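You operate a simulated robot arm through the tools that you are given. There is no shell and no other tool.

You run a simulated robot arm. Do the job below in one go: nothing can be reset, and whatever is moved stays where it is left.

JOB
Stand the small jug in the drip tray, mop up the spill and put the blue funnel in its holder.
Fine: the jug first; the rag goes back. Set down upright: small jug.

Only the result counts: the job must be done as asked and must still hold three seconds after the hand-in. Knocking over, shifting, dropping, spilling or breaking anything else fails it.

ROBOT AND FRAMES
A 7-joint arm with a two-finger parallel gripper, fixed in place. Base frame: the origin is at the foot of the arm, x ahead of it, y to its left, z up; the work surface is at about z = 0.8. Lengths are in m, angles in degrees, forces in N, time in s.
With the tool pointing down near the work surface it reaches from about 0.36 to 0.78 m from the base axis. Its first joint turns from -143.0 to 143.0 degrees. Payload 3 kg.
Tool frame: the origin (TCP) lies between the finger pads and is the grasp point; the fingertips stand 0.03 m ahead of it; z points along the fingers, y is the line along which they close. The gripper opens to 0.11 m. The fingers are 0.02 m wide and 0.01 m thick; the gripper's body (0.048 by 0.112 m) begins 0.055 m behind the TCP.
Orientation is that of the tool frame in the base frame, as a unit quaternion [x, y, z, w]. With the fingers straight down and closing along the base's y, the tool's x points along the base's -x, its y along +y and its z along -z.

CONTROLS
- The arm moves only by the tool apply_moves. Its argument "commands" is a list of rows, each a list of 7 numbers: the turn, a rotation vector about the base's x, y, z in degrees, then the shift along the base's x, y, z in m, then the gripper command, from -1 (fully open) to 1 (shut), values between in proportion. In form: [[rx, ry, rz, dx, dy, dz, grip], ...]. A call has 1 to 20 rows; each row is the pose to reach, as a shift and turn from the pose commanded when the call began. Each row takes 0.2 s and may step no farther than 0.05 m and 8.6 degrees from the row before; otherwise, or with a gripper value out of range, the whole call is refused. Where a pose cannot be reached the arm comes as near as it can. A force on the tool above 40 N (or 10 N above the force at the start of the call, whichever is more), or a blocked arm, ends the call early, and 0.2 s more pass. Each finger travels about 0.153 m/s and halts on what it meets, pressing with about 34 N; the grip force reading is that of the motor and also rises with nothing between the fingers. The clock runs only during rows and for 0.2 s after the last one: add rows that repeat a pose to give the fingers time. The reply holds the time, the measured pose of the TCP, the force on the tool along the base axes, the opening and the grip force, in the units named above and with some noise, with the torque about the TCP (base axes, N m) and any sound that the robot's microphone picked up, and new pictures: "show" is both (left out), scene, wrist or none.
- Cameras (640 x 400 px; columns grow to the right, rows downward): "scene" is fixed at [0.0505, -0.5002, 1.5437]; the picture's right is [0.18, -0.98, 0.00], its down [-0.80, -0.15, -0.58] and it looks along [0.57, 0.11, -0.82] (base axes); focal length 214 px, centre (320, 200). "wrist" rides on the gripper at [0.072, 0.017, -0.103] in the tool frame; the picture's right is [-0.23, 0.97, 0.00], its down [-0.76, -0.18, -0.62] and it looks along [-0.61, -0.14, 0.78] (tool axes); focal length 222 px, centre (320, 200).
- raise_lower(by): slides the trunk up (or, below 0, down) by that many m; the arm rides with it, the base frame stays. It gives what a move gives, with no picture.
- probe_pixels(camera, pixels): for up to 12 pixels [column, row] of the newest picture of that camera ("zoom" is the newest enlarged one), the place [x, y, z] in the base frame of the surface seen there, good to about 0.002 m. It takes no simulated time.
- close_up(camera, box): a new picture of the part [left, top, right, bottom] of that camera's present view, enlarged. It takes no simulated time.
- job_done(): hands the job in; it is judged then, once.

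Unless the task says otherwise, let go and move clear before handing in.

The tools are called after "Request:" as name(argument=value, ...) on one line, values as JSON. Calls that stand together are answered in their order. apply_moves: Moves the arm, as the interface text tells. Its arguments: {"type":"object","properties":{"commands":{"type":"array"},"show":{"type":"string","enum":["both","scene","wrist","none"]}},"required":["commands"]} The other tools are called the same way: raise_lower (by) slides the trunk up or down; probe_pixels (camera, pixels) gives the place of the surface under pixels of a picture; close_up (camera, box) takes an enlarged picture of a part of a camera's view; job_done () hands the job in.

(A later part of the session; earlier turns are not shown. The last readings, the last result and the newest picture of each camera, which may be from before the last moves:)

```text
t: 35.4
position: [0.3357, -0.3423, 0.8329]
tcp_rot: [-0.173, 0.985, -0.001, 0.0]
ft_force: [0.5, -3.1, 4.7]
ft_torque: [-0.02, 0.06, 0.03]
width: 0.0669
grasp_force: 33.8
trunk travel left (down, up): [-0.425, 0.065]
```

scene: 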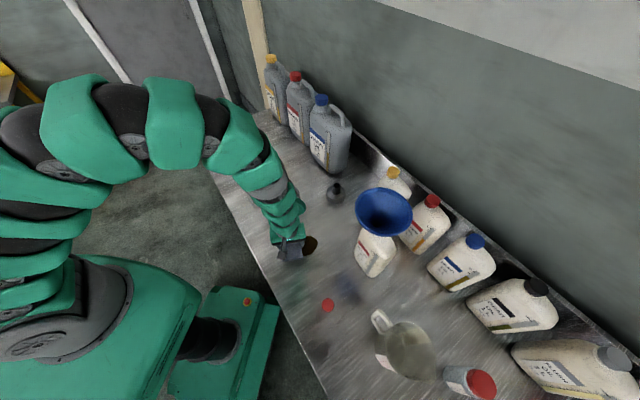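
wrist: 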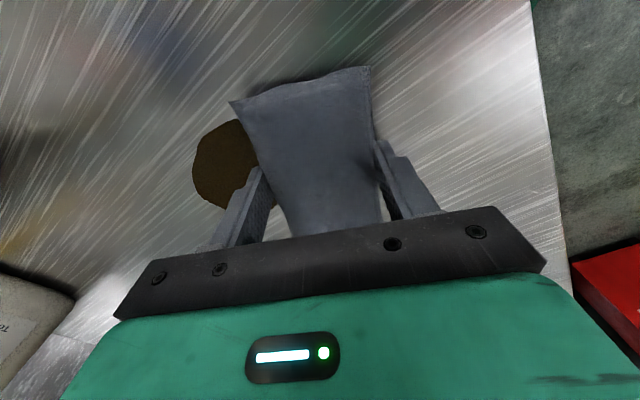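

The spill has shrunk slightly (its left edge is now at 193 rather than 188). I'll keep rubbing with more passes over it.

Request:
apply_moves(commands=[[0, 0, 0, 0.004, -0.02, -0.0006, 1], [0, 0, 0, 0.012, -0.045, -0.0006, 1], [0, 0, 0, 0.02, -0.07, -0.0006, 1], [0, 0, 0, 0.028, -0.095, -0.0006, 1], [0, 0, 0, 0.02, -0.07, -0.0006, 1], [0, 0, 0, 0.012, -0.045, -0.0006, 1], [0, 0, 0, 0.006, -0.022, -0.0006, 1], [0, 0, 0, 0.012, -0.045, -0.0006, 1], [0, 0, 0, 0.02, -0.07, -0.0006, 1], [0, 0, 0, 0.028, -0.095, -0.0006, 1], [0, 0, 0, 0.02, -0.07, -0.0006, 1], [0, 0, 0, 0.012, -0.045, -0.0006, 1], [0, 0, 0, 0.006, -0.022, -0.0006, 1], [0, 0, 0, 0.012, -0.045, -0.0006, 1], [0, 0, 0, 0.02, -0.07, -0.0006, 1], [0, 0, 0, 0.028, -0.095, -0.0006, 1], [0, 0, 0, 0.02, -0.07, -0.0006, 1], [0, 0, 0, 0.012, -0.045, -0.0006, 1], [0, 0, 0, 0.004, -0.02, -0.0006, 1], [0, 0, 0, 0, 0, -0.0006, 1]])

```text
t: 37.5
position: [0.3596, -0.4228, 0.8332]
tcp_rot: [-0.173, 0.985, 0.001, 0.0]
ft_force: [-1.9, 5.8, 22.4]
ft_torque: [0.1, 0.08, 0.05]
width: 0.0667
grasp_force: 33.7
trunk travel left (down, up): [-0.425, 0.065]
stopped in row 10: the force on the tool passed its limit at 45 N (the readings are from after the stop); the commanded pose is now the measured one
```

scene: 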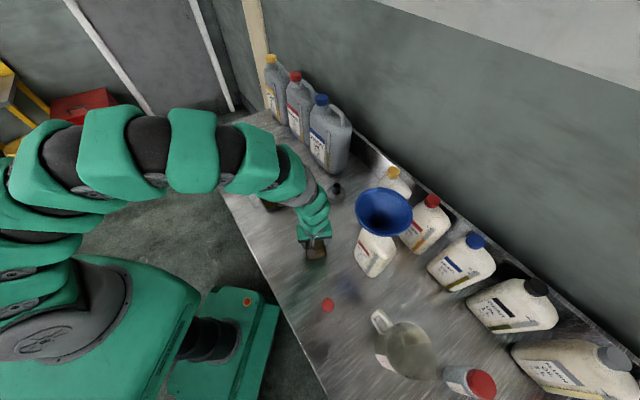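
wrist: 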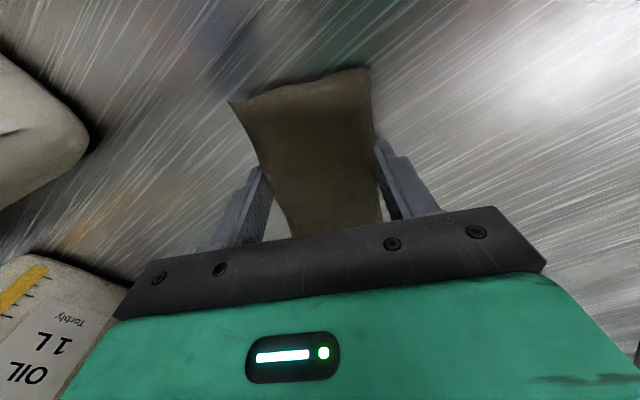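

The rag has turned brown, so it is soaking up the oil. A force peak stopped the sweep, so I'll lift it and look at what remains.

Request:
apply_moves(commands=[[0, 0, 0, 0, 0, 0.004, 1], [0, 0, 0, 0, 0.01, 0.03, 1], [0, 0, 0, -0.01, 0.05, 0.05, 1], [0, 0, 0, -0.015, 0.09, 0.05, 1], [0, 0, 0, -0.015, 0.12, 0.05, 1], [0, 0, 0, -0.015, 0.12, 0.05, 1]])

Request:
close_up(camera="scene", box=[264, 210, 360, 280])

```text
t: 39.0
position: [0.3447, -0.3043, 0.8833]
tcp_rot: [-0.173, 0.985, 0.001, 0.0]
ft_force: [0.3, -0.7, -1.2]
ft_torque: [-0.03, 0.01, -0.01]
width: 0.0667
grasp_force: 33.7
trunk travel left (down, up): [-0.425, 0.065]
```

scene: 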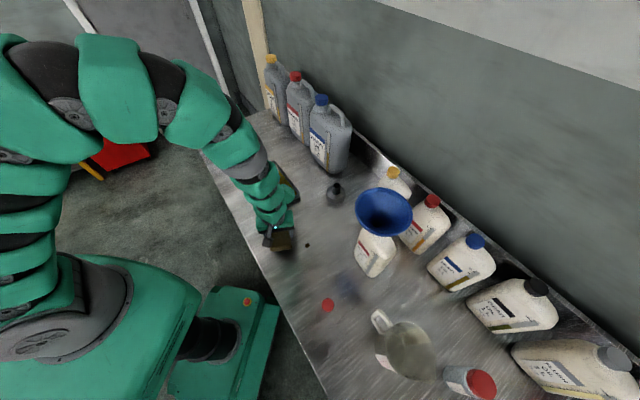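
wrist: 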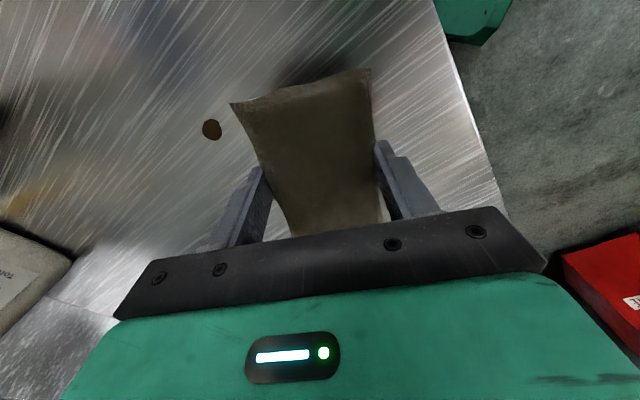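

```text
5.71 times, centred on (312, 245) of scene
```

zoom: 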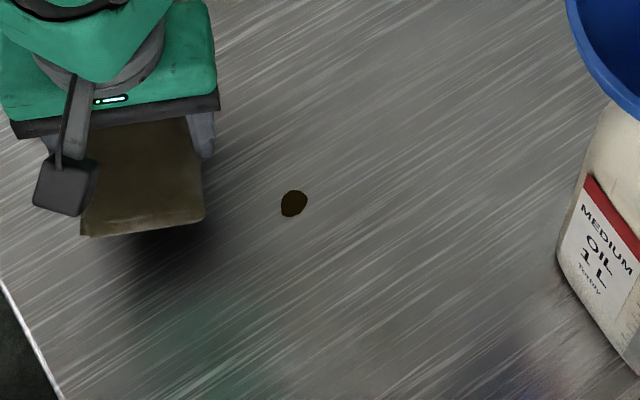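

Only a small dot is left, in scene at (307,245), about (0.352, -0.397). I'll go back down and wipe over it again with lighter pressure.

Request:
apply_moves(commands=[[0, 0, 0, 0.0, -0.03, -0.01, 1], [0, 0, 0, 0.0, -0.05, -0.03, 1], [0, 0, 0, 0.0, -0.055, -0.044, 1], [0, 0, 0, 0.0, -0.055, -0.0485, 1], [0, 0, 0, 0.0, -0.06, -0.05, 1], [0, 0, 0, 0.003, -0.075, -0.05, 1], [0, 0, 0, 0.007, -0.09, -0.05, 1], [0, 0, 0, 0.011, -0.105, -0.05, 1], [0, 0, 0, 0.015, -0.12, -0.05, 1], [0, 0, 0, 0.011, -0.105, -0.05, 1], [0, 0, 0, 0.007, -0.09, -0.05, 1], [0, 0, 0, 0.003, -0.075, -0.05, 1], [0, 0, 0, 0.007, -0.09, -0.05, 1], [0, 0, 0, 0.011, -0.105, -0.05, 1], [0, 0, 0, 0.015, -0.12, -0.05, 1], [0, 0, 0, 0.011, -0.105, -0.05, 1], [0, 0, 0, 0.007, -0.09, -0.05, 1], [0, 0, 0, 0.003, -0.075, -0.05, 1], [0, 0, 0, 0.0, -0.06, -0.05, 1]])

```text
t: 43.0
position: [0.3459, -0.3637, 0.8332]
tcp_rot: [-0.173, 0.985, 0.0, 0.0]
ft_force: [0.1, -0.1, -0.8]
ft_torque: [0.01, -0.02, 0.0]
width: 0.0669
grasp_force: 34.0
trunk travel left (down, up): [-0.425, 0.065]
```

scene: 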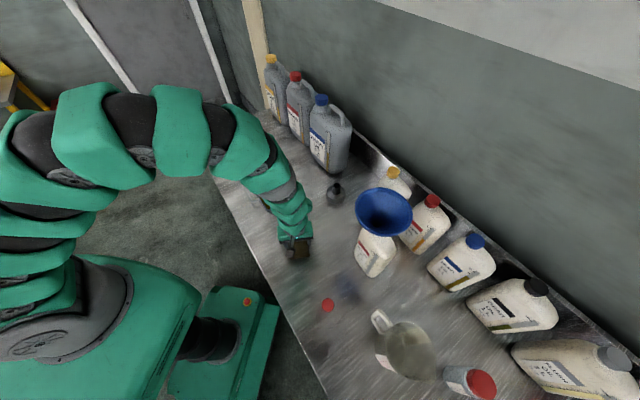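
wrist: 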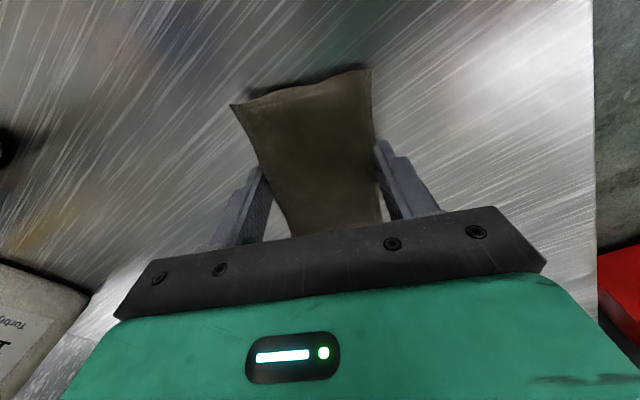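

The force is only -0.8 N, so the rag is barely touching. I'll press 1 mm lower and repeat the strokes.

Request:
apply_moves(commands=[[0, 0, 0, 0.0, 0, -0.001, 1], [0, 0, 0, 0.004, -0.015, -0.0013, 1], [0, 0, 0, 0.007, -0.03, -0.0013, 1], [0, 0, 0, 0.011, -0.045, -0.0013, 1], [0, 0, 0, 0.014, -0.06, -0.0013, 1], [0, 0, 0, 0.011, -0.045, -0.0013, 1], [0, 0, 0, 0.007, -0.03, -0.0013, 1], [0, 0, 0, 0.004, -0.015, -0.0013, 1], [0, 0, 0, 0.0, 0, -0.0013, 1], [0, 0, 0, 0.004, -0.015, -0.0013, 1], [0, 0, 0, 0.007, -0.03, -0.0013, 1], [0, 0, 0, 0.011, -0.045, -0.0013, 1], [0, 0, 0, 0.014, -0.06, -0.0013, 1], [0, 0, 0, 0.007, -0.03, -0.0013, 1]], show="none")

Request:
apply_moves(commands=[[0, 0, 0, 0, 0, 0.004, 1], [0, 0, 0, 0, 0.01, 0.03, 1], [0, 0, 0, 0, 0.05, 0.06, 1], [0, 0, 0, 0, 0.09, 0.08, 1], [0, 0, 0, 0, 0.12, 0.08, 1], [0, 0, 0, 0, 0.12, 0.08, 1]])

Request:
close_up(camera="scene", box=[264, 210, 360, 280])

```text
t: 43.9
position: [0.3525, -0.3971, 0.8337]
tcp_rot: [-0.173, 0.985, 0.001, 0.0]
ft_force: [-3.7, 7.8, 22.8]
ft_torque: [0.21, 0.0, 0.1]
width: 0.0666
grasp_force: 34.0
trunk travel left (down, up): [-0.425, 0.065]
stopped in row 4: the force on the tool passed its limit at 43 N (the readings are from after the stop); the commanded pose is now the measured one
```

```text
t: 45.3
position: [0.3529, -0.2761, 0.9109]
tcp_rot: [-0.172, 0.985, 0.001, -0.002]
ft_force: [-0.3, 1.0, -0.2]
ft_torque: [-0.01, 0.02, 0.01]
width: 0.0669
grasp_force: 33.7
trunk travel left (down, up): [-0.425, 0.065]
```

scene: 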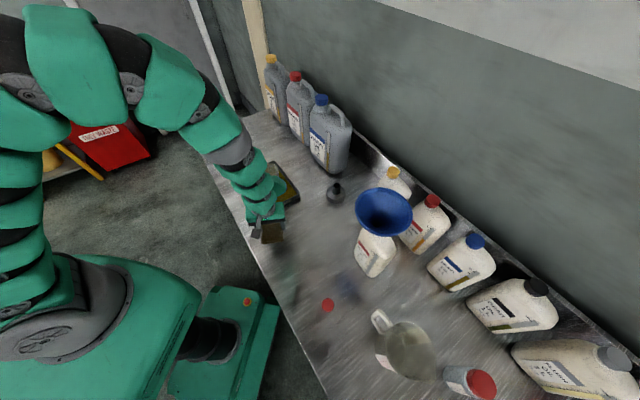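
wrist: 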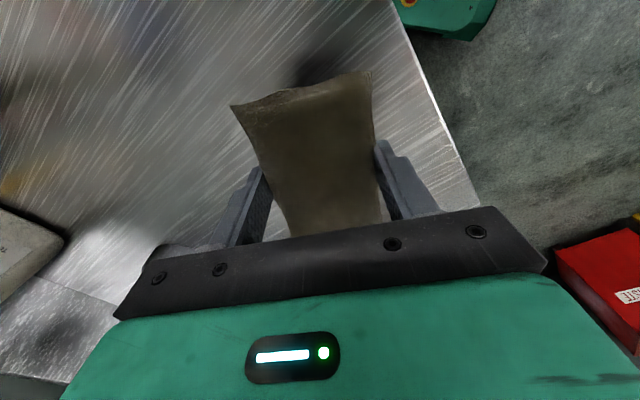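

```text
5.71 times, centred on (312, 245) of scene
```

zoom: 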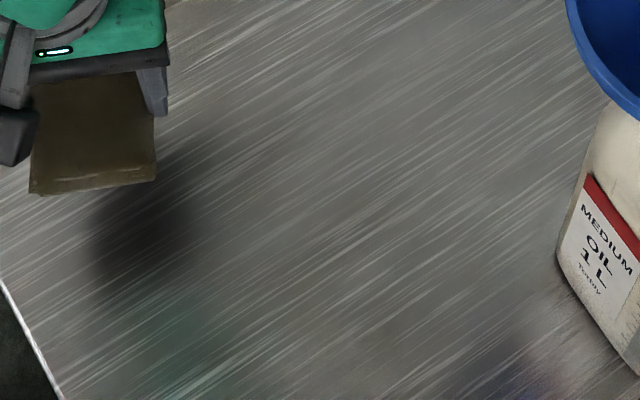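

The spill is gone. I'll now raise the rag and carry it back to its original spot, turning back to the original yaw.

Request:
apply_moves(commands=[[0, 0, 0, 0, 0, 0.04, 1], [0, 0, 0, 0, 0, 0.08, 1], [0, 0, 0, 0.015, 0.012, 0.11, 1], [0, 0, -6, 0.04, 0.033, 0.11, 1], [0, 0, -13, 0.07, 0.057, 0.11, 1], [0, 0, -20, 0.1, 0.081, 0.11, 1], [0, 0, -27, 0.13, 0.105, 0.11, 1], [0, 0, -34, 0.16, 0.129, 0.11, 1], [0, 0, -41, 0.19, 0.153, 0.11, 1], [0, 0, -48, 0.22, 0.177, 0.11, 1], [0, 0, -54, 0.25, 0.201, 0.11, 1], [0, 0, -60, 0.28, 0.226, 0.11, 1], [0, 0, -66, 0.31, 0.25, 0.11, 1], [0, 0, -66, 0.34, 0.274, 0.11, 1], [0, 0, -66, 0.365, 0.295, 0.1, 1], [0, 0, -66, 0.385, 0.311, 0.08, 1], [0, 0, -66, 0.3985, 0.3215, 0.05, 1], [0, 0, -66, 0.3985, 0.3215, 0.05, 1]])

```text
t: 49.1
position: [0.7526, 0.0455, 0.9627]
tcp_rot: [0.392, 0.92, 0.001, 0.0]
ft_force: [0.4, 0.5, -0.4]
ft_torque: [-0.02, 0.03, 0.0]
width: 0.0667
grasp_force: 33.9
trunk travel left (down, up): [-0.425, 0.065]
```

scene: 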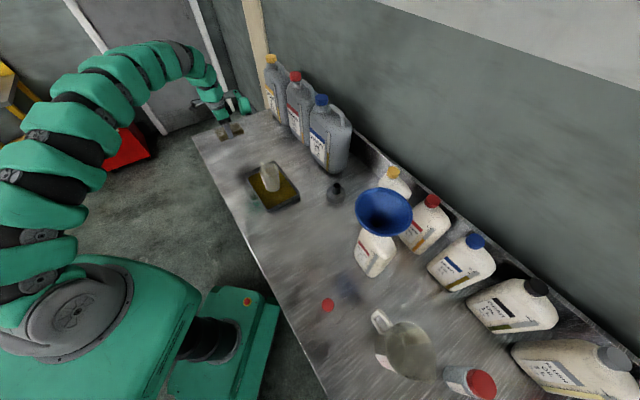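
wrist: 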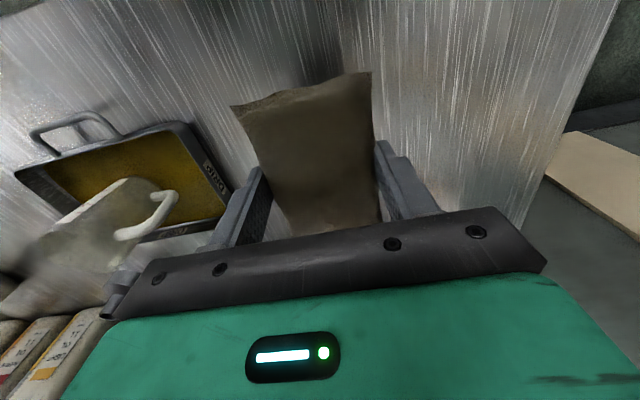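

I'm back above the rag's original place at (0.7526, 0.0455). I'll lower it to the table.

Request:
apply_moves(commands=[[0, 0, 0, -0.001, 0, -0.03, 1], [0, 0, 0, -0.001, 0, -0.065, 1], [0, 0, 0, -0.001, 0, -0.095, 1], [0, 0, 0, -0.001, 0, -0.115, 1], [0, 0, 0, -0.001, 0, -0.124, 1], [0, 0, 0, -0.001, 0, -0.127, 1], [0, 0, 0, -0.001, 0, -0.127, 1]], show="wrist")

```text
t: 50.7
position: [0.7506, 0.0429, 0.8352]
tcp_rot: [0.392, 0.92, 0.001, 0.0]
ft_force: [0.8, -0.1, 0.0]
ft_torque: [0.01, 0.02, 0.03]
width: 0.0667
grasp_force: 33.3
trunk travel left (down, up): [-0.425, 0.065]
```

wrist: 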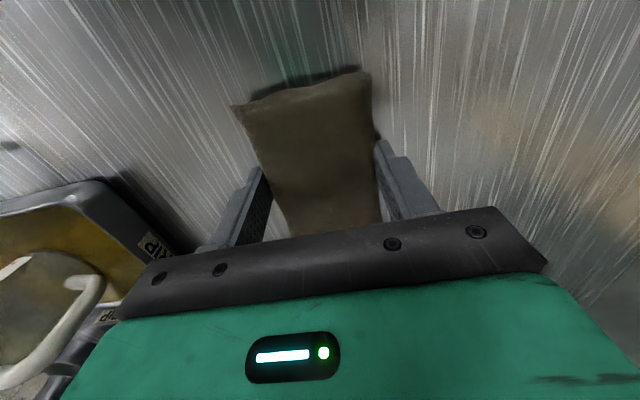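

No contact yet, so I'll go another 1.5 mm down with a slight y correction, then open.

Request:
apply_moves(commands=[[0, 0, 0, 0, 0.001, -0.001, 1], [0, 0, 0, 0, 0.001, -0.0017, 1]], show="none")

```text
t: 51.3
position: [0.7511, 0.0449, 0.8327]
tcp_rot: [0.392, 0.92, 0.001, -0.001]
ft_force: [-0.1, -0.7, 0.0]
ft_torque: [0.01, 0.05, 0.0]
width: 0.0669
grasp_force: 34.0
trunk travel left (down, up): [-0.425, 0.065]
```

Request:
apply_moves(commands=[[0, 0, 0, 0, 0, -0.0007, 1], [0, 0, 0, 0, 0, -0.0007, 1]], show="none")

```text
t: 51.9
position: [0.7512, 0.0451, 0.8338]
tcp_rot: [0.392, 0.92, 0.002, 0.001]
ft_force: [1.4, -0.5, 8.0]
ft_torque: [-0.14, 0.13, 0.05]
width: 0.0668
grasp_force: 34.1
trunk travel left (down, up): [-0.425, 0.065]
```

The rag now touches the table (8 N). I'll open gradually and rise.

Request:
apply_moves(commands=[[0, 0, 0, 0, 0, 0.0005, -0.22], [0, 0, 0, 0, 0, 0.0005, -0.3], [0, 0, 0, 0, 0, 0.0005, -0.5], [0, 0, 0, 0, 0, 0.0005, -0.8], [0, 0, 0, 0, 0, 0.0005, -1], [0, 0, 0, 0, 0, 0.0005, -1], [0, 0, 0, 0, 0, 0.01, -1], [0, 0, 0, 0, 0, 0.04, -1], [0, 0, 0, 0, 0, 0.08, -1], [0, 0, 0, 0, 0, 0.12, -1], [0, 0, 0, 0, 0, 0.16, -1], [0, 0, 0, 0, 0, 0.2, -1], [0, 0, 0, 0, 0, 0.2, -1]])

```text
t: 54.7
position: [0.7508, 0.0463, 1.0319]
tcp_rot: [0.392, 0.92, 0.001, -0.001]
ft_force: [0.3, 0.5, 0.4]
ft_torque: [0.0, -0.02, 0.02]
width: 0.1101
grasp_force: 0.0
trunk travel left (down, up): [-0.425, 0.065]
```

scene: 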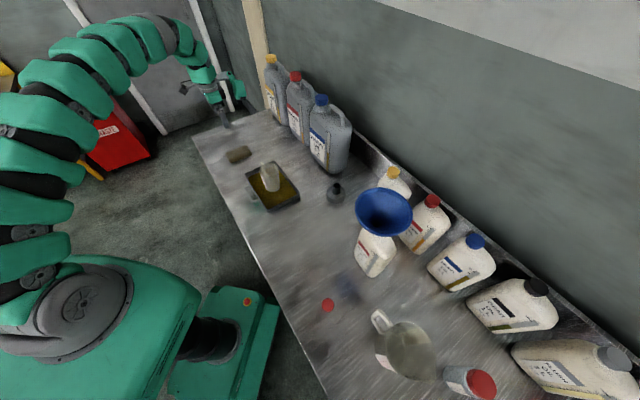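
wrist: 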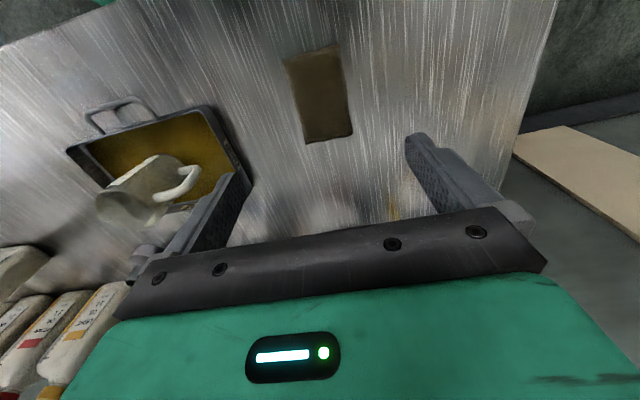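

The rag lies flat at (238,154) in scene. I'll verify its corners and study the funnel, bottle and holder now that the view is clear.

Request:
probe_pixels(camera="wrist", pixels=[[286, 62], [337, 48], [350, 133], [307, 140], [318, 95]])

Request:
close_up(camera="scene", box=[330, 150, 458, 290])

Request:
probe_pixels(camera="scene", pixels=[[357, 211], [410, 217], [380, 188], [385, 189], [383, 236], [378, 222], [365, 215], [395, 215], [376, 203], [393, 172], [432, 200], [410, 215]])

Request:
close_up(camera="scene", box=[318, 174, 354, 210])

```text
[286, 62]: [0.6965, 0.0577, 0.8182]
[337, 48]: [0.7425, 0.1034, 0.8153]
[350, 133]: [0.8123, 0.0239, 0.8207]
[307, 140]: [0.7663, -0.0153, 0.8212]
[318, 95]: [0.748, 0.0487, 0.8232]
```

```text
2.86 times, centred on (394, 220) of scene
```

zoom: 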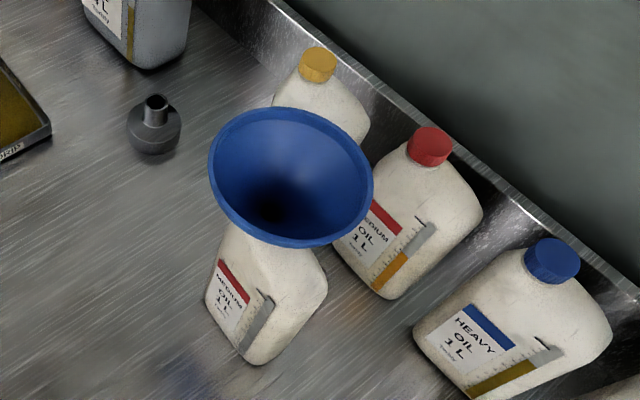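

```text
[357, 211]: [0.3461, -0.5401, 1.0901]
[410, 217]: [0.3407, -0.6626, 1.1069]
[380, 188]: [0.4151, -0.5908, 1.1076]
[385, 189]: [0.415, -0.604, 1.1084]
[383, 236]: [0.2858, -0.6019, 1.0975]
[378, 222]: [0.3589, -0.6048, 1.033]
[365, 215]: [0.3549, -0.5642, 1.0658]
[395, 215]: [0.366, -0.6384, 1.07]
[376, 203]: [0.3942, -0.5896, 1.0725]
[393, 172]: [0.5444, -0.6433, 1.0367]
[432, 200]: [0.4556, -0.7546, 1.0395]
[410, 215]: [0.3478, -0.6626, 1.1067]
```

```text
11.11 times, centred on (336, 192) of scene
```

zoom: 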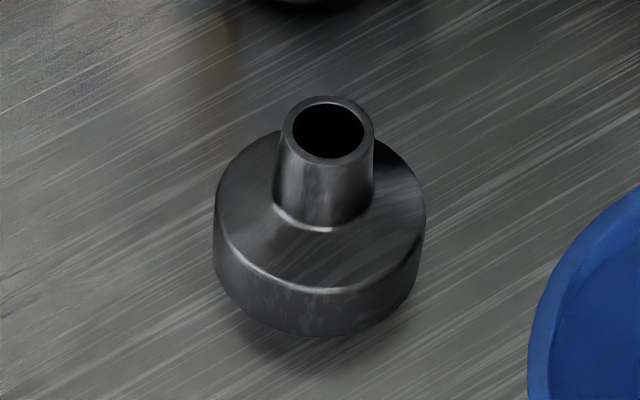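

The rag is back within about 3 mm of where it was. The funnel rim is centred near (0.349, -0.600) at z≈1.108, about 0.132 m across, and sits in the bottle neck. I'll go high on the near side of the funnel, turning so a finger can go each side of its wall.

Request:
apply_moves(commands=[[0, 0, 0, 0, 0, 0.04, -1], [0, 0, 6, -0.015, -0.015, 0.08, -1], [0, 0, 12, -0.04, -0.04, 0.1, -1], [0, 0, 18, -0.065, -0.07, 0.12, -1], [0, 0, 25, -0.09, -0.1, 0.14, -1], [0, 0, 32, -0.12, -0.13, 0.16, -1], [0, 0, 39, -0.15, -0.16, 0.18, -1], [0, 0, 46, -0.18, -0.19, 0.2, -1], [0, 0, 53, -0.21, -0.22, 0.22, -1], [0, 0, 60, -0.24, -0.25, 0.23, -1], [0, 0, 67, -0.27, -0.28, 0.24, -1], [0, 0, 73, -0.3, -0.31, 0.25, -1], [0, 0, 76, -0.33, -0.345, 0.25, -1], [0, 0, 76, -0.36, -0.38, 0.25, -1], [0, 0, 76, -0.39, -0.415, 0.25, -1], [0, 0, 76, -0.42, -0.45, 0.25, -1], [0, 0, 76, -0.42, -0.45, 0.25, -1]])

```text
t: 58.3
position: [0.3322, -0.4039, 1.2815]
tcp_rot: [-0.257, 0.966, 0.002, -0.001]
ft_force: [-1.0, 1.0, -0.8]
ft_torque: [0.0, -0.06, 0.01]
width: 0.1103
grasp_force: 0.0
trunk travel left (down, up): [-0.425, 0.065]
```

scene: 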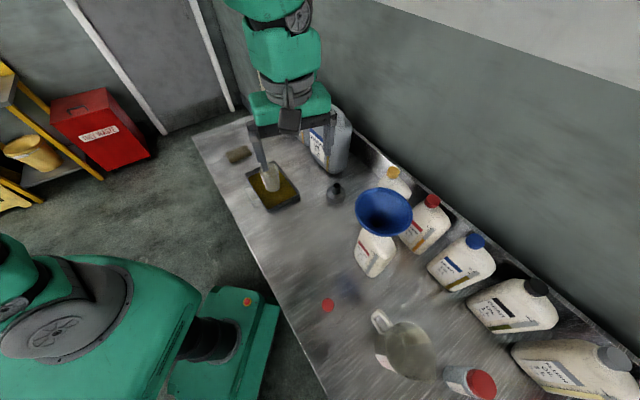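
wrist: 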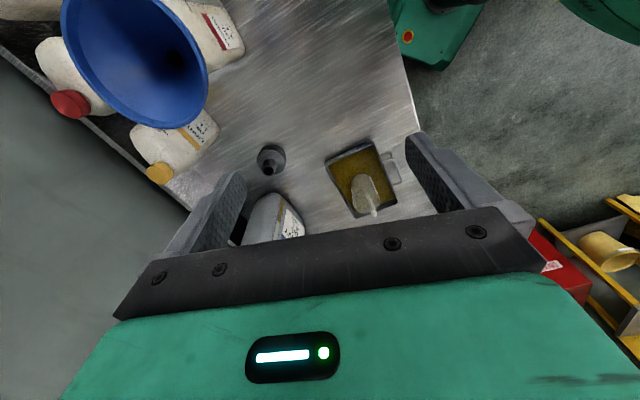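

The funnel shows at (135,60) and the holder at (270,160) in this wrist view. I'll probe both for precise geometry.

Request:
close_up(camera="wrist", box=[40, 0, 232, 130])

Request:
close_up(camera="wrist", box=[240, 130, 304, 180])

Request:
probe_pixels(camera="wrist", pixels=[[207, 80], [203, 60], [190, 35], [62, 20], [75, 60], [100, 95], [140, 120], [175, 126], [180, 62], [190, 70], [170, 80], [150, 40]])

Request:
probe_pixels(camera="wrist", pixels=[[205, 100], [196, 118], [155, 0], [120, 110], [85, 78], [67, 40], [199, 90], [195, 80], [187, 55], [180, 45], [176, 66], [210, 90]])

```text
3.08 times, centred on (136, 65) of wrist
```

zoom: 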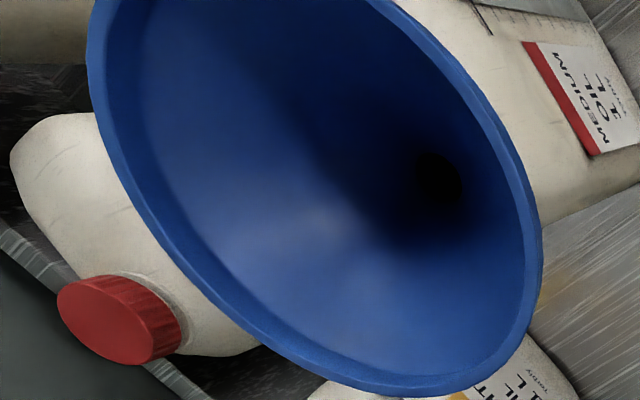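

```text
8.00 times, centred on (272, 155) of wrist
```

zoom: 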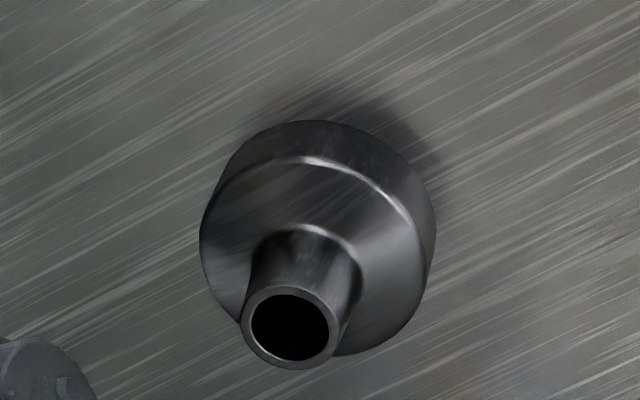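

```text
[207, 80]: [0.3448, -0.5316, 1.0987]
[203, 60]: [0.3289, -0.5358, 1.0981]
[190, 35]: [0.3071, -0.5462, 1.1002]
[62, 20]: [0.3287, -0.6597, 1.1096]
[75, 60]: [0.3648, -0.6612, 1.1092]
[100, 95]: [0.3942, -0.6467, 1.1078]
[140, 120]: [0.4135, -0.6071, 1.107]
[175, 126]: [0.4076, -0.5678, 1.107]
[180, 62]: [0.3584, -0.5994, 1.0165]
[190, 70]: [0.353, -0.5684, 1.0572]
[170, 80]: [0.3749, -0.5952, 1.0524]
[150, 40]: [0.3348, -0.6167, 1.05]
```

```text
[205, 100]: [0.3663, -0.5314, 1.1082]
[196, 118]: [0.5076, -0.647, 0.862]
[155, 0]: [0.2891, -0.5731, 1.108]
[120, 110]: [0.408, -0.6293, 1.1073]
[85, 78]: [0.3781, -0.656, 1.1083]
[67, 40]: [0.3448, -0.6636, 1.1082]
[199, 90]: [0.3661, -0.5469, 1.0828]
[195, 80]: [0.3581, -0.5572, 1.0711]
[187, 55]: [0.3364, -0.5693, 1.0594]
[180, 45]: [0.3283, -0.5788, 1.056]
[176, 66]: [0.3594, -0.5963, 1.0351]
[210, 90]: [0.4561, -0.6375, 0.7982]
```

The funnel's axis is about (0.350, -0.597) with an outer lip radius of 0.0655; it has a short near-vertical lip, with the cone narrowing below. Pinching that lip with vertical fingers looks workable, so I'll move above the near edge and inspect.

Request:
apply_moves(commands=[[0, 0, 0, -0.004, -0.03, -0.01, -0.5], [0, 0, 0, -0.008, -0.06, -0.03, -0.3], [0, 0, 0, -0.011, -0.09, -0.055, -0.3], [0, 0, 0, -0.014, -0.12, -0.08, -0.3], [0, 0, 0, -0.014, -0.137, -0.1, -0.3], [0, 0, 0, -0.014, -0.137, -0.1, -0.3]])

Request:
close_up(camera="scene", box=[320, 130, 448, 260])

Request:
close_up(camera="wrist", box=[120, 0, 520, 240])

```text
t: 59.7
position: [0.318, -0.5438, 1.181]
tcp_rot: [-0.258, 0.966, 0.002, -0.002]
ft_force: [-0.3, -0.8, 0.3]
ft_torque: [0.05, 0.01, 0.01]
width: 0.0713
grasp_force: 0.1
trunk travel left (down, up): [-0.425, 0.065]
```

scene: 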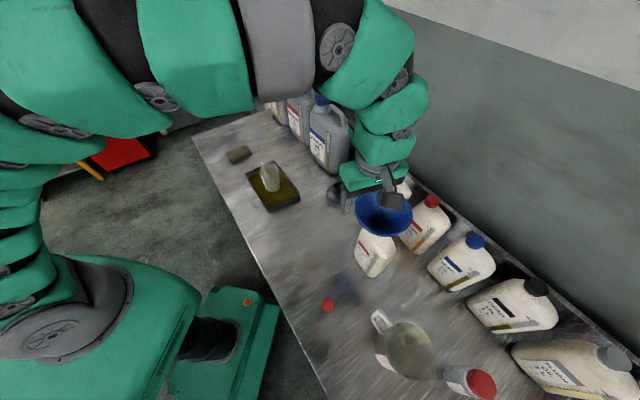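
wrist: 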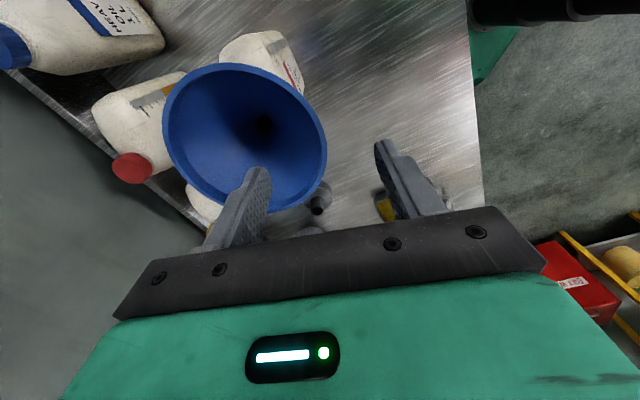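

```text
3.08 times, centred on (384, 195) of scene
```

zoom: 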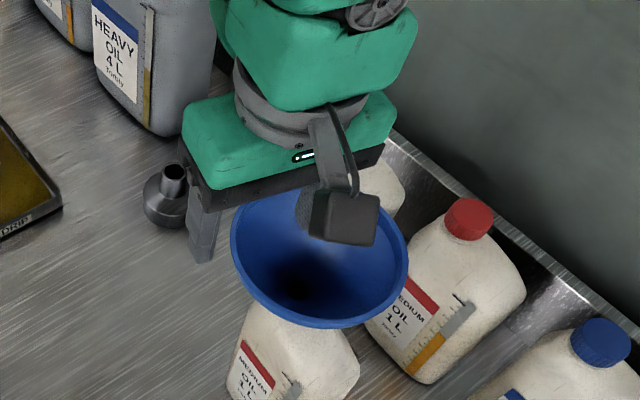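

```text
1.60 times, centred on (320, 120) of wrist
```

zoom: 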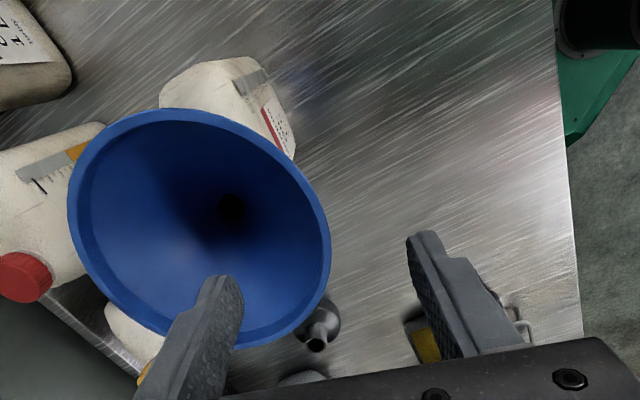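

The rim passes between the two fingertips (rim edge near (326,145)). I'll probe it there to centre the pinch.

Request:
probe_pixels(camera="wrist", pixels=[[326, 145], [324, 145], [321, 145], [318, 145], [314, 145], [308, 145], [325, 130], [321, 130], [325, 160], [320, 115], [300, 140], [290, 140]])

Request:
close_up(camera="wrist", box=[272, 110, 352, 170])

Request:
probe_pixels(camera="wrist", pixels=[[165, 100], [163, 125], [175, 165], [200, 195], [195, 75], [230, 64], [270, 75], [300, 100], [264, 122], [262, 126]])

```text
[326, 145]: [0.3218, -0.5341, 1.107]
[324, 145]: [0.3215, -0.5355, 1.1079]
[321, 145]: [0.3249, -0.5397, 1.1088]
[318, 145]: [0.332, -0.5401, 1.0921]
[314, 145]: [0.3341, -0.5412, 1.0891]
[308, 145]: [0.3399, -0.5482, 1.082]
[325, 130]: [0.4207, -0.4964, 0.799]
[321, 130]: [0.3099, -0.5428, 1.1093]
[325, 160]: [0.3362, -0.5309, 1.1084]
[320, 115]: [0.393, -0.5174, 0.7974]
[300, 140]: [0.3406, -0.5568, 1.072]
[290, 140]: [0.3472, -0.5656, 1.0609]
```

```text
6.67 times, centred on (312, 140) of wrist
```

zoom: 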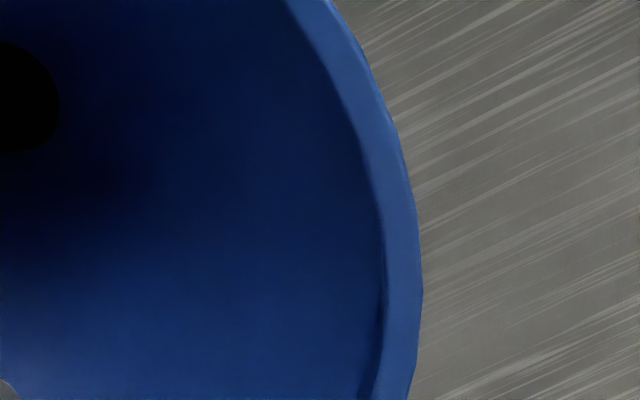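

```text
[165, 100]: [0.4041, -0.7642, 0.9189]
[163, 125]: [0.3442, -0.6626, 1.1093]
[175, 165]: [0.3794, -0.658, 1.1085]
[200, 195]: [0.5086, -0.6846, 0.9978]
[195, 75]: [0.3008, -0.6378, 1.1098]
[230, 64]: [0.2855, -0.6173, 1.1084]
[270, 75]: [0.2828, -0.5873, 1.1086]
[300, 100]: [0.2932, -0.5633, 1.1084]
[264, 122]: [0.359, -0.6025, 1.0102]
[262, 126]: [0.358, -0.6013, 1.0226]
```

The lip's top is a ring about 5 mm thick at z≈1.108, with the cone starting at about 1.093 below it. I'll lower so the fingertips reach z≈1.096, one inside and one outside the lip.

Request:
apply_moves(commands=[[0, 0, 0, -0.001, 0, -0.015, -0.2], [0, 0, 0, -0.001, 0, -0.03, -0.1], [0, 0, 0, -0.001, 0, -0.042, 0], [0, 0, 0, -0.001, 0, -0.051, 0.1], [0, 0, 0, -0.001, 0, -0.055, 0.2], [0, 0, 0, -0.001, 0, -0.055, 0.2]])

Request:
close_up(camera="wrist", box=[200, 60, 440, 220])

Request:
close_up(camera="scene", box=[330, 170, 426, 250])

```text
t: 61.1
position: [0.3157, -0.5418, 1.1284]
tcp_rot: [-0.258, 0.966, 0.002, -0.001]
ft_force: [-0.5, 0.4, -0.5]
ft_torque: [-0.01, 0.01, 0.0]
width: 0.0441
grasp_force: 0.1
trunk travel left (down, up): [-0.425, 0.065]
```

scene: 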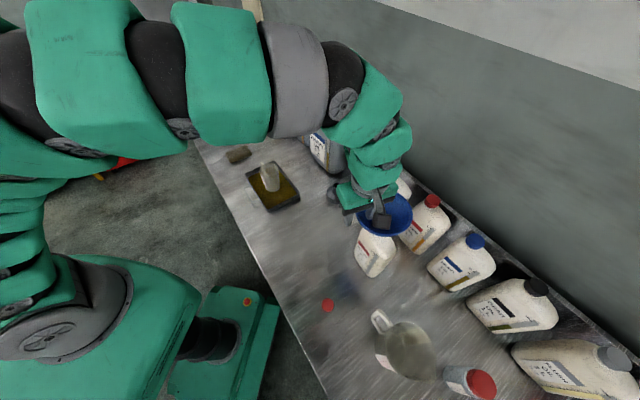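
wrist: 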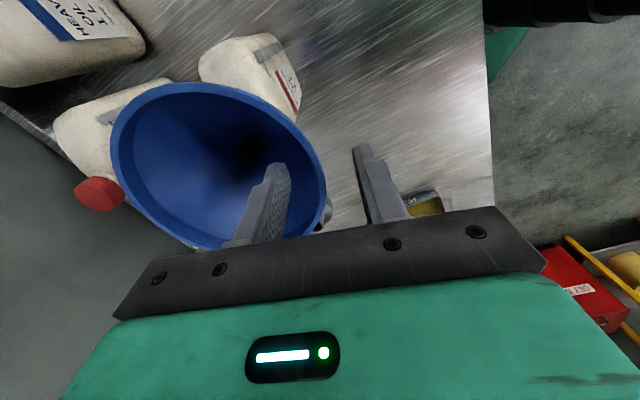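

```text
2.50 times, centred on (320, 140) of wrist
```

zoom: 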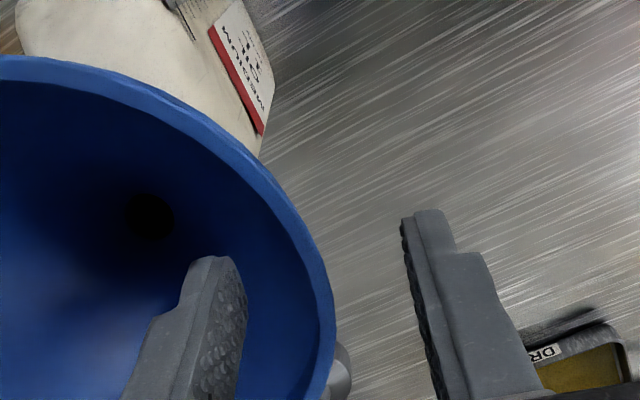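

```text
5.00 times, centred on (378, 210) of scene
```

zoom: 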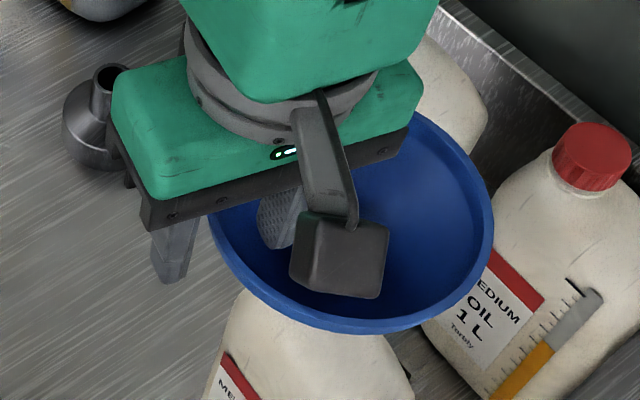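

The lip is between the fingertips, a few mm nearer the inner one. I'll nudge about 2 mm inward and close slowly.

Request:
apply_moves(commands=[[0, 0, 0, 0.001, -0.0015, -0.002, 0.3], [0, 0, 0, 0.001, -0.0015, -0.002, 0.45], [0, 0, 0, 0.001, -0.0015, -0.002, 0.6], [0, 0, 0, 0.001, -0.0015, -0.002, 0.7]])

Request:
close_up(camera="wrist", box=[200, 60, 440, 220])

```text
t: 62.1
position: [0.3156, -0.5449, 1.1261]
tcp_rot: [-0.258, 0.966, 0.001, -0.002]
ft_force: [-0.3, -0.5, -0.7]
ft_torque: [0.01, -0.01, 0.01]
width: 0.0165
grasp_force: 0.0
trunk travel left (down, up): [-0.425, 0.065]
```

scene: 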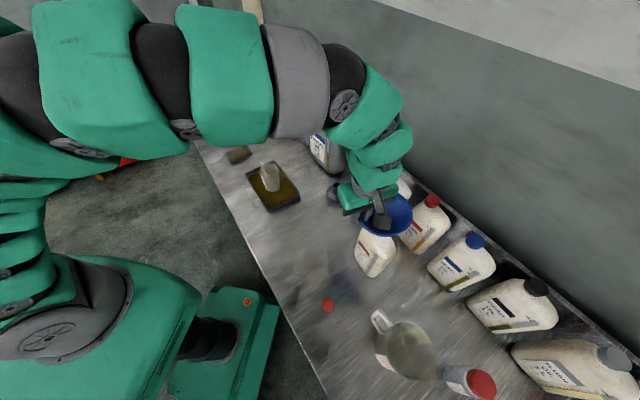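
wrist: 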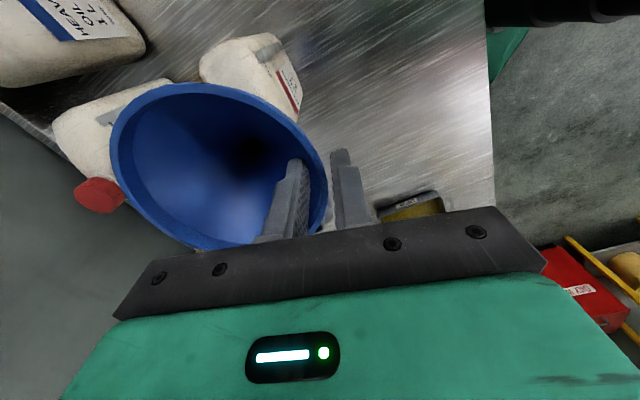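

```text
2.50 times, centred on (320, 140) of wrist
```

zoom: 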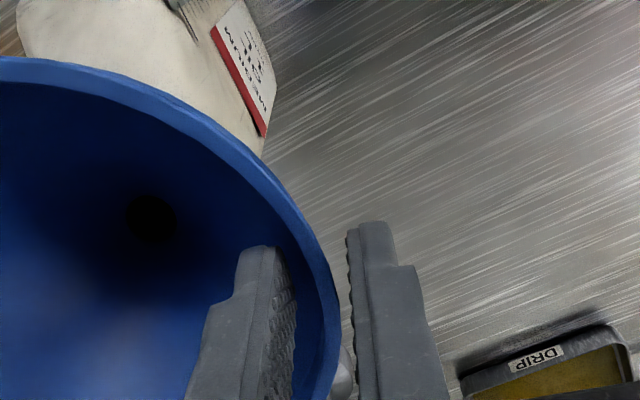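

The lip sits neatly between the pads (rim at (330,290) in the zoom). I'll close fully.

Request:
apply_moves(commands=[[0, 0, 0, 0, 0, 0, 0.8], [0, 0, 0, 0, 0, 0, 0.85], [0, 0, 0, 0, 0, 0, 0.9], [0, 0, 0, 0, 0, 0, 1], [0, 0, 0, 0, 0, 0, 1]])

Request:
close_up(camera="wrist", box=[200, 60, 440, 220])

Request:
close_up(camera="scene", box=[330, 170, 426, 290])

```text
t: 63.3
position: [0.3159, -0.5426, 1.1266]
tcp_rot: [-0.258, 0.966, 0.0, 0.0]
ft_force: [-0.8, -0.5, 8.0]
ft_torque: [-0.4, -0.26, -0.03]
width: 0.0018
grasp_force: 33.9
trunk travel left (down, up): [-0.425, 0.065]
```

scene: 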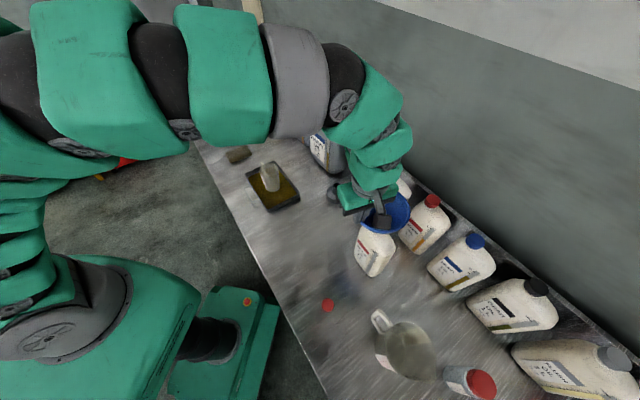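
wrist: 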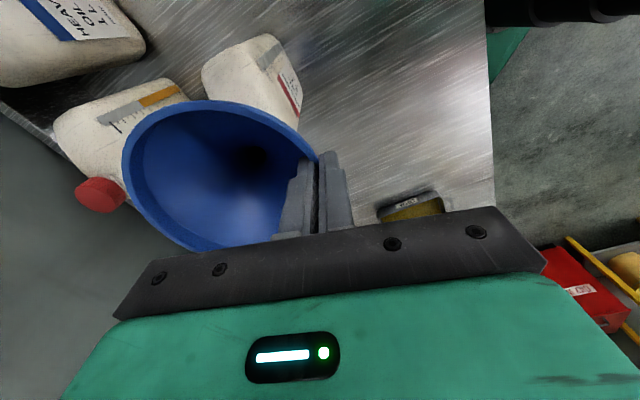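

```text
2.50 times, centred on (320, 140) of wrist
```

zoom: 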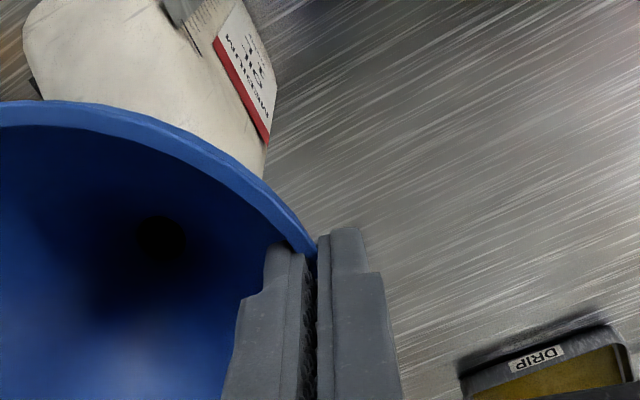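

```text
3.33 times, centred on (378, 230) of scene
```

zoom: 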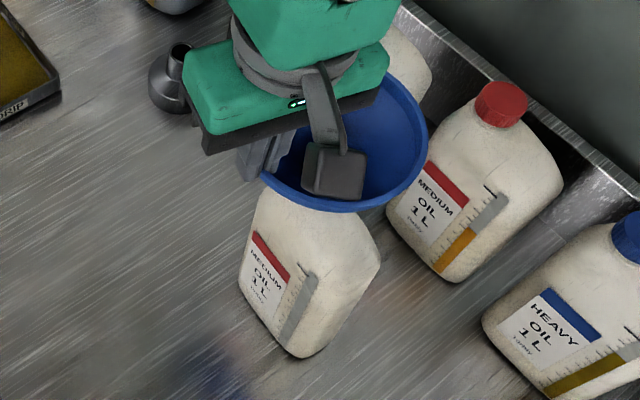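

The opening reads only 1.8 mm with 8 N upward, and the funnel has tipped toward the fingers, so the pads slid off the bevelled rim and are pressing it down. I'll open very slowly so it settles back.

Request:
apply_moves(commands=[[0, 0, 0, 0, 0, 0, 0.96], [0, 0, 0, 0, 0, 0, 0.94], [0, 0, 0, 0, 0, 0, 0.92], [0, 0, 0, 0, 0, 0, 0.9], [0, 0, 0, 0, 0, 0, 0.88], [0, 0, 0, 0, 0, 0, 0.86], [0, 0, 0, 0, 0, 0, 0.84], [0, 0, 0, 0, 0, 0, 0.82], [0, 0, 0, 0, 0, 0, 0.8], [0, 0, 0, 0, 0, 0, 0.78], [0, 0, 0, 0, 0, 0, 0.75], [0, 0, 0, 0, 0, 0, 0.7], [0, 0, 0, 0, 0, 0, 0.6], [0, 0, 0, 0, 0, 0, 0.6]])

Request:
close_up(camera="wrist", box=[200, 60, 440, 220])

Request:
close_up(camera="scene", box=[330, 170, 426, 290])

```text
t: 66.3
position: [0.3168, -0.5443, 1.1264]
tcp_rot: [-0.258, 0.966, 0.001, -0.001]
ft_force: [0.6, -0.4, 0.4]
ft_torque: [0.01, 0.03, 0.0]
width: 0.0221
grasp_force: 0.1
trunk travel left (down, up): [-0.425, 0.065]
```

scene: 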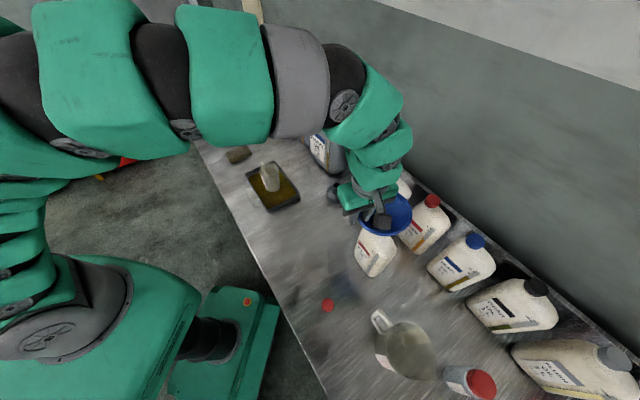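
wrist: 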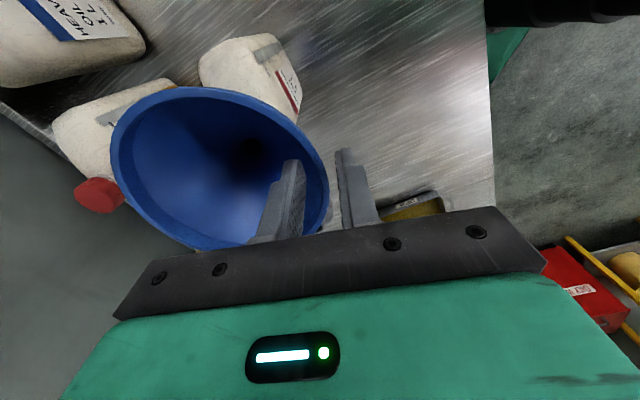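

```text
2.50 times, centred on (320, 140) of wrist
```

zoom: 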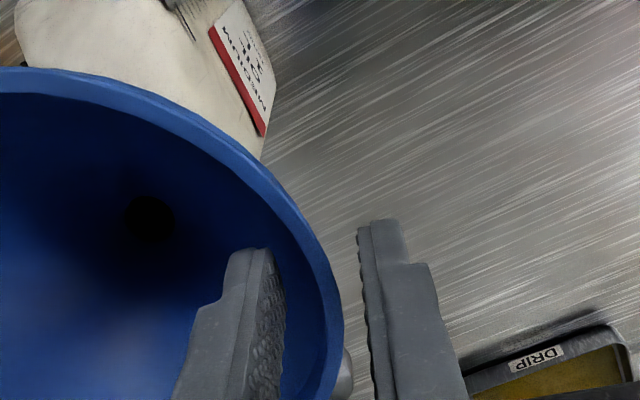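

```text
3.33 times, centred on (378, 230) of scene
```

zoom: 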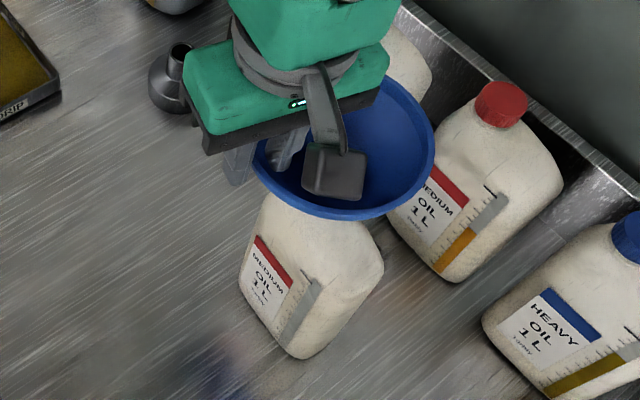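

The bottle's label is back where it was, so the bottle did not shift, and the funnel has settled with a slight lean in the neck. The vertical pinch slips off, so I'll pinch the sloping cone wall with the tool tilted about 41°. First I'll rise clear and re-measure.

Request:
apply_moves(commands=[[0, 0, 0, 0, 0, 0.01, 0.5], [0, 0, 0, 0, 0, 0.03, 0.3], [0, 0, 0, 0, 0, 0.06, 0], [0, 0, 0, -0.01, 0.02, 0.1, -0.3], [0, 0, 0, -0.02, 0.06, 0.12, -0.3], [0, 0, 0, -0.02, 0.08, 0.12, -0.3], [0, 0, 0, -0.02, 0.08, 0.12, -0.3]])

Request:
close_up(camera="wrist", box=[100, 0, 340, 150])

Request:
close_up(camera="scene", box=[330, 170, 426, 290])

```text
t: 67.9
position: [0.2981, -0.4622, 1.245]
tcp_rot: [-0.258, 0.966, 0.001, -0.001]
ft_force: [-0.6, 0.2, 0.3]
ft_torque: [-0.01, 0.04, -0.01]
width: 0.0714
grasp_force: 0.2
trunk travel left (down, up): [-0.425, 0.065]
```

scene: 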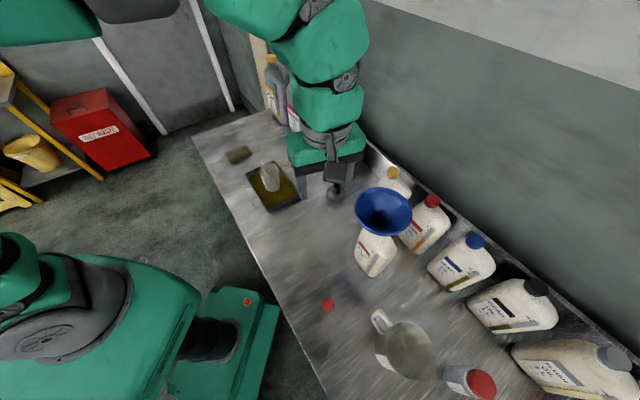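
wrist: 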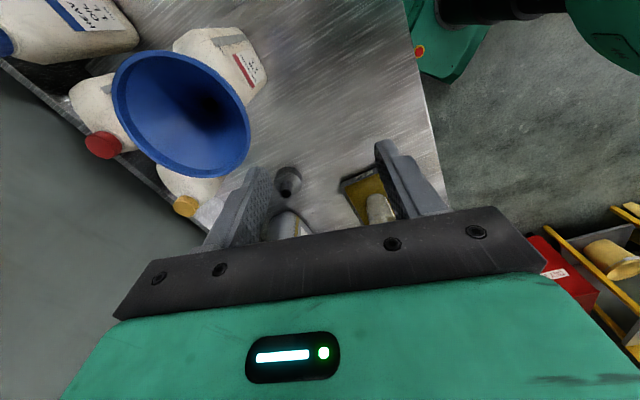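

```text
2.67 times, centred on (220, 75) of wrist
```

zoom: 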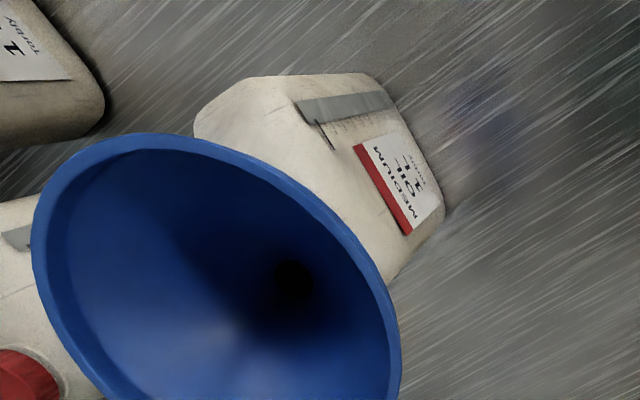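

```text
3.33 times, centred on (378, 230) of scene
```

zoom: 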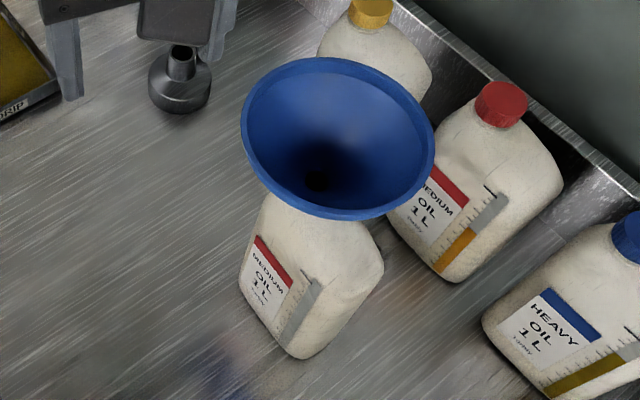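

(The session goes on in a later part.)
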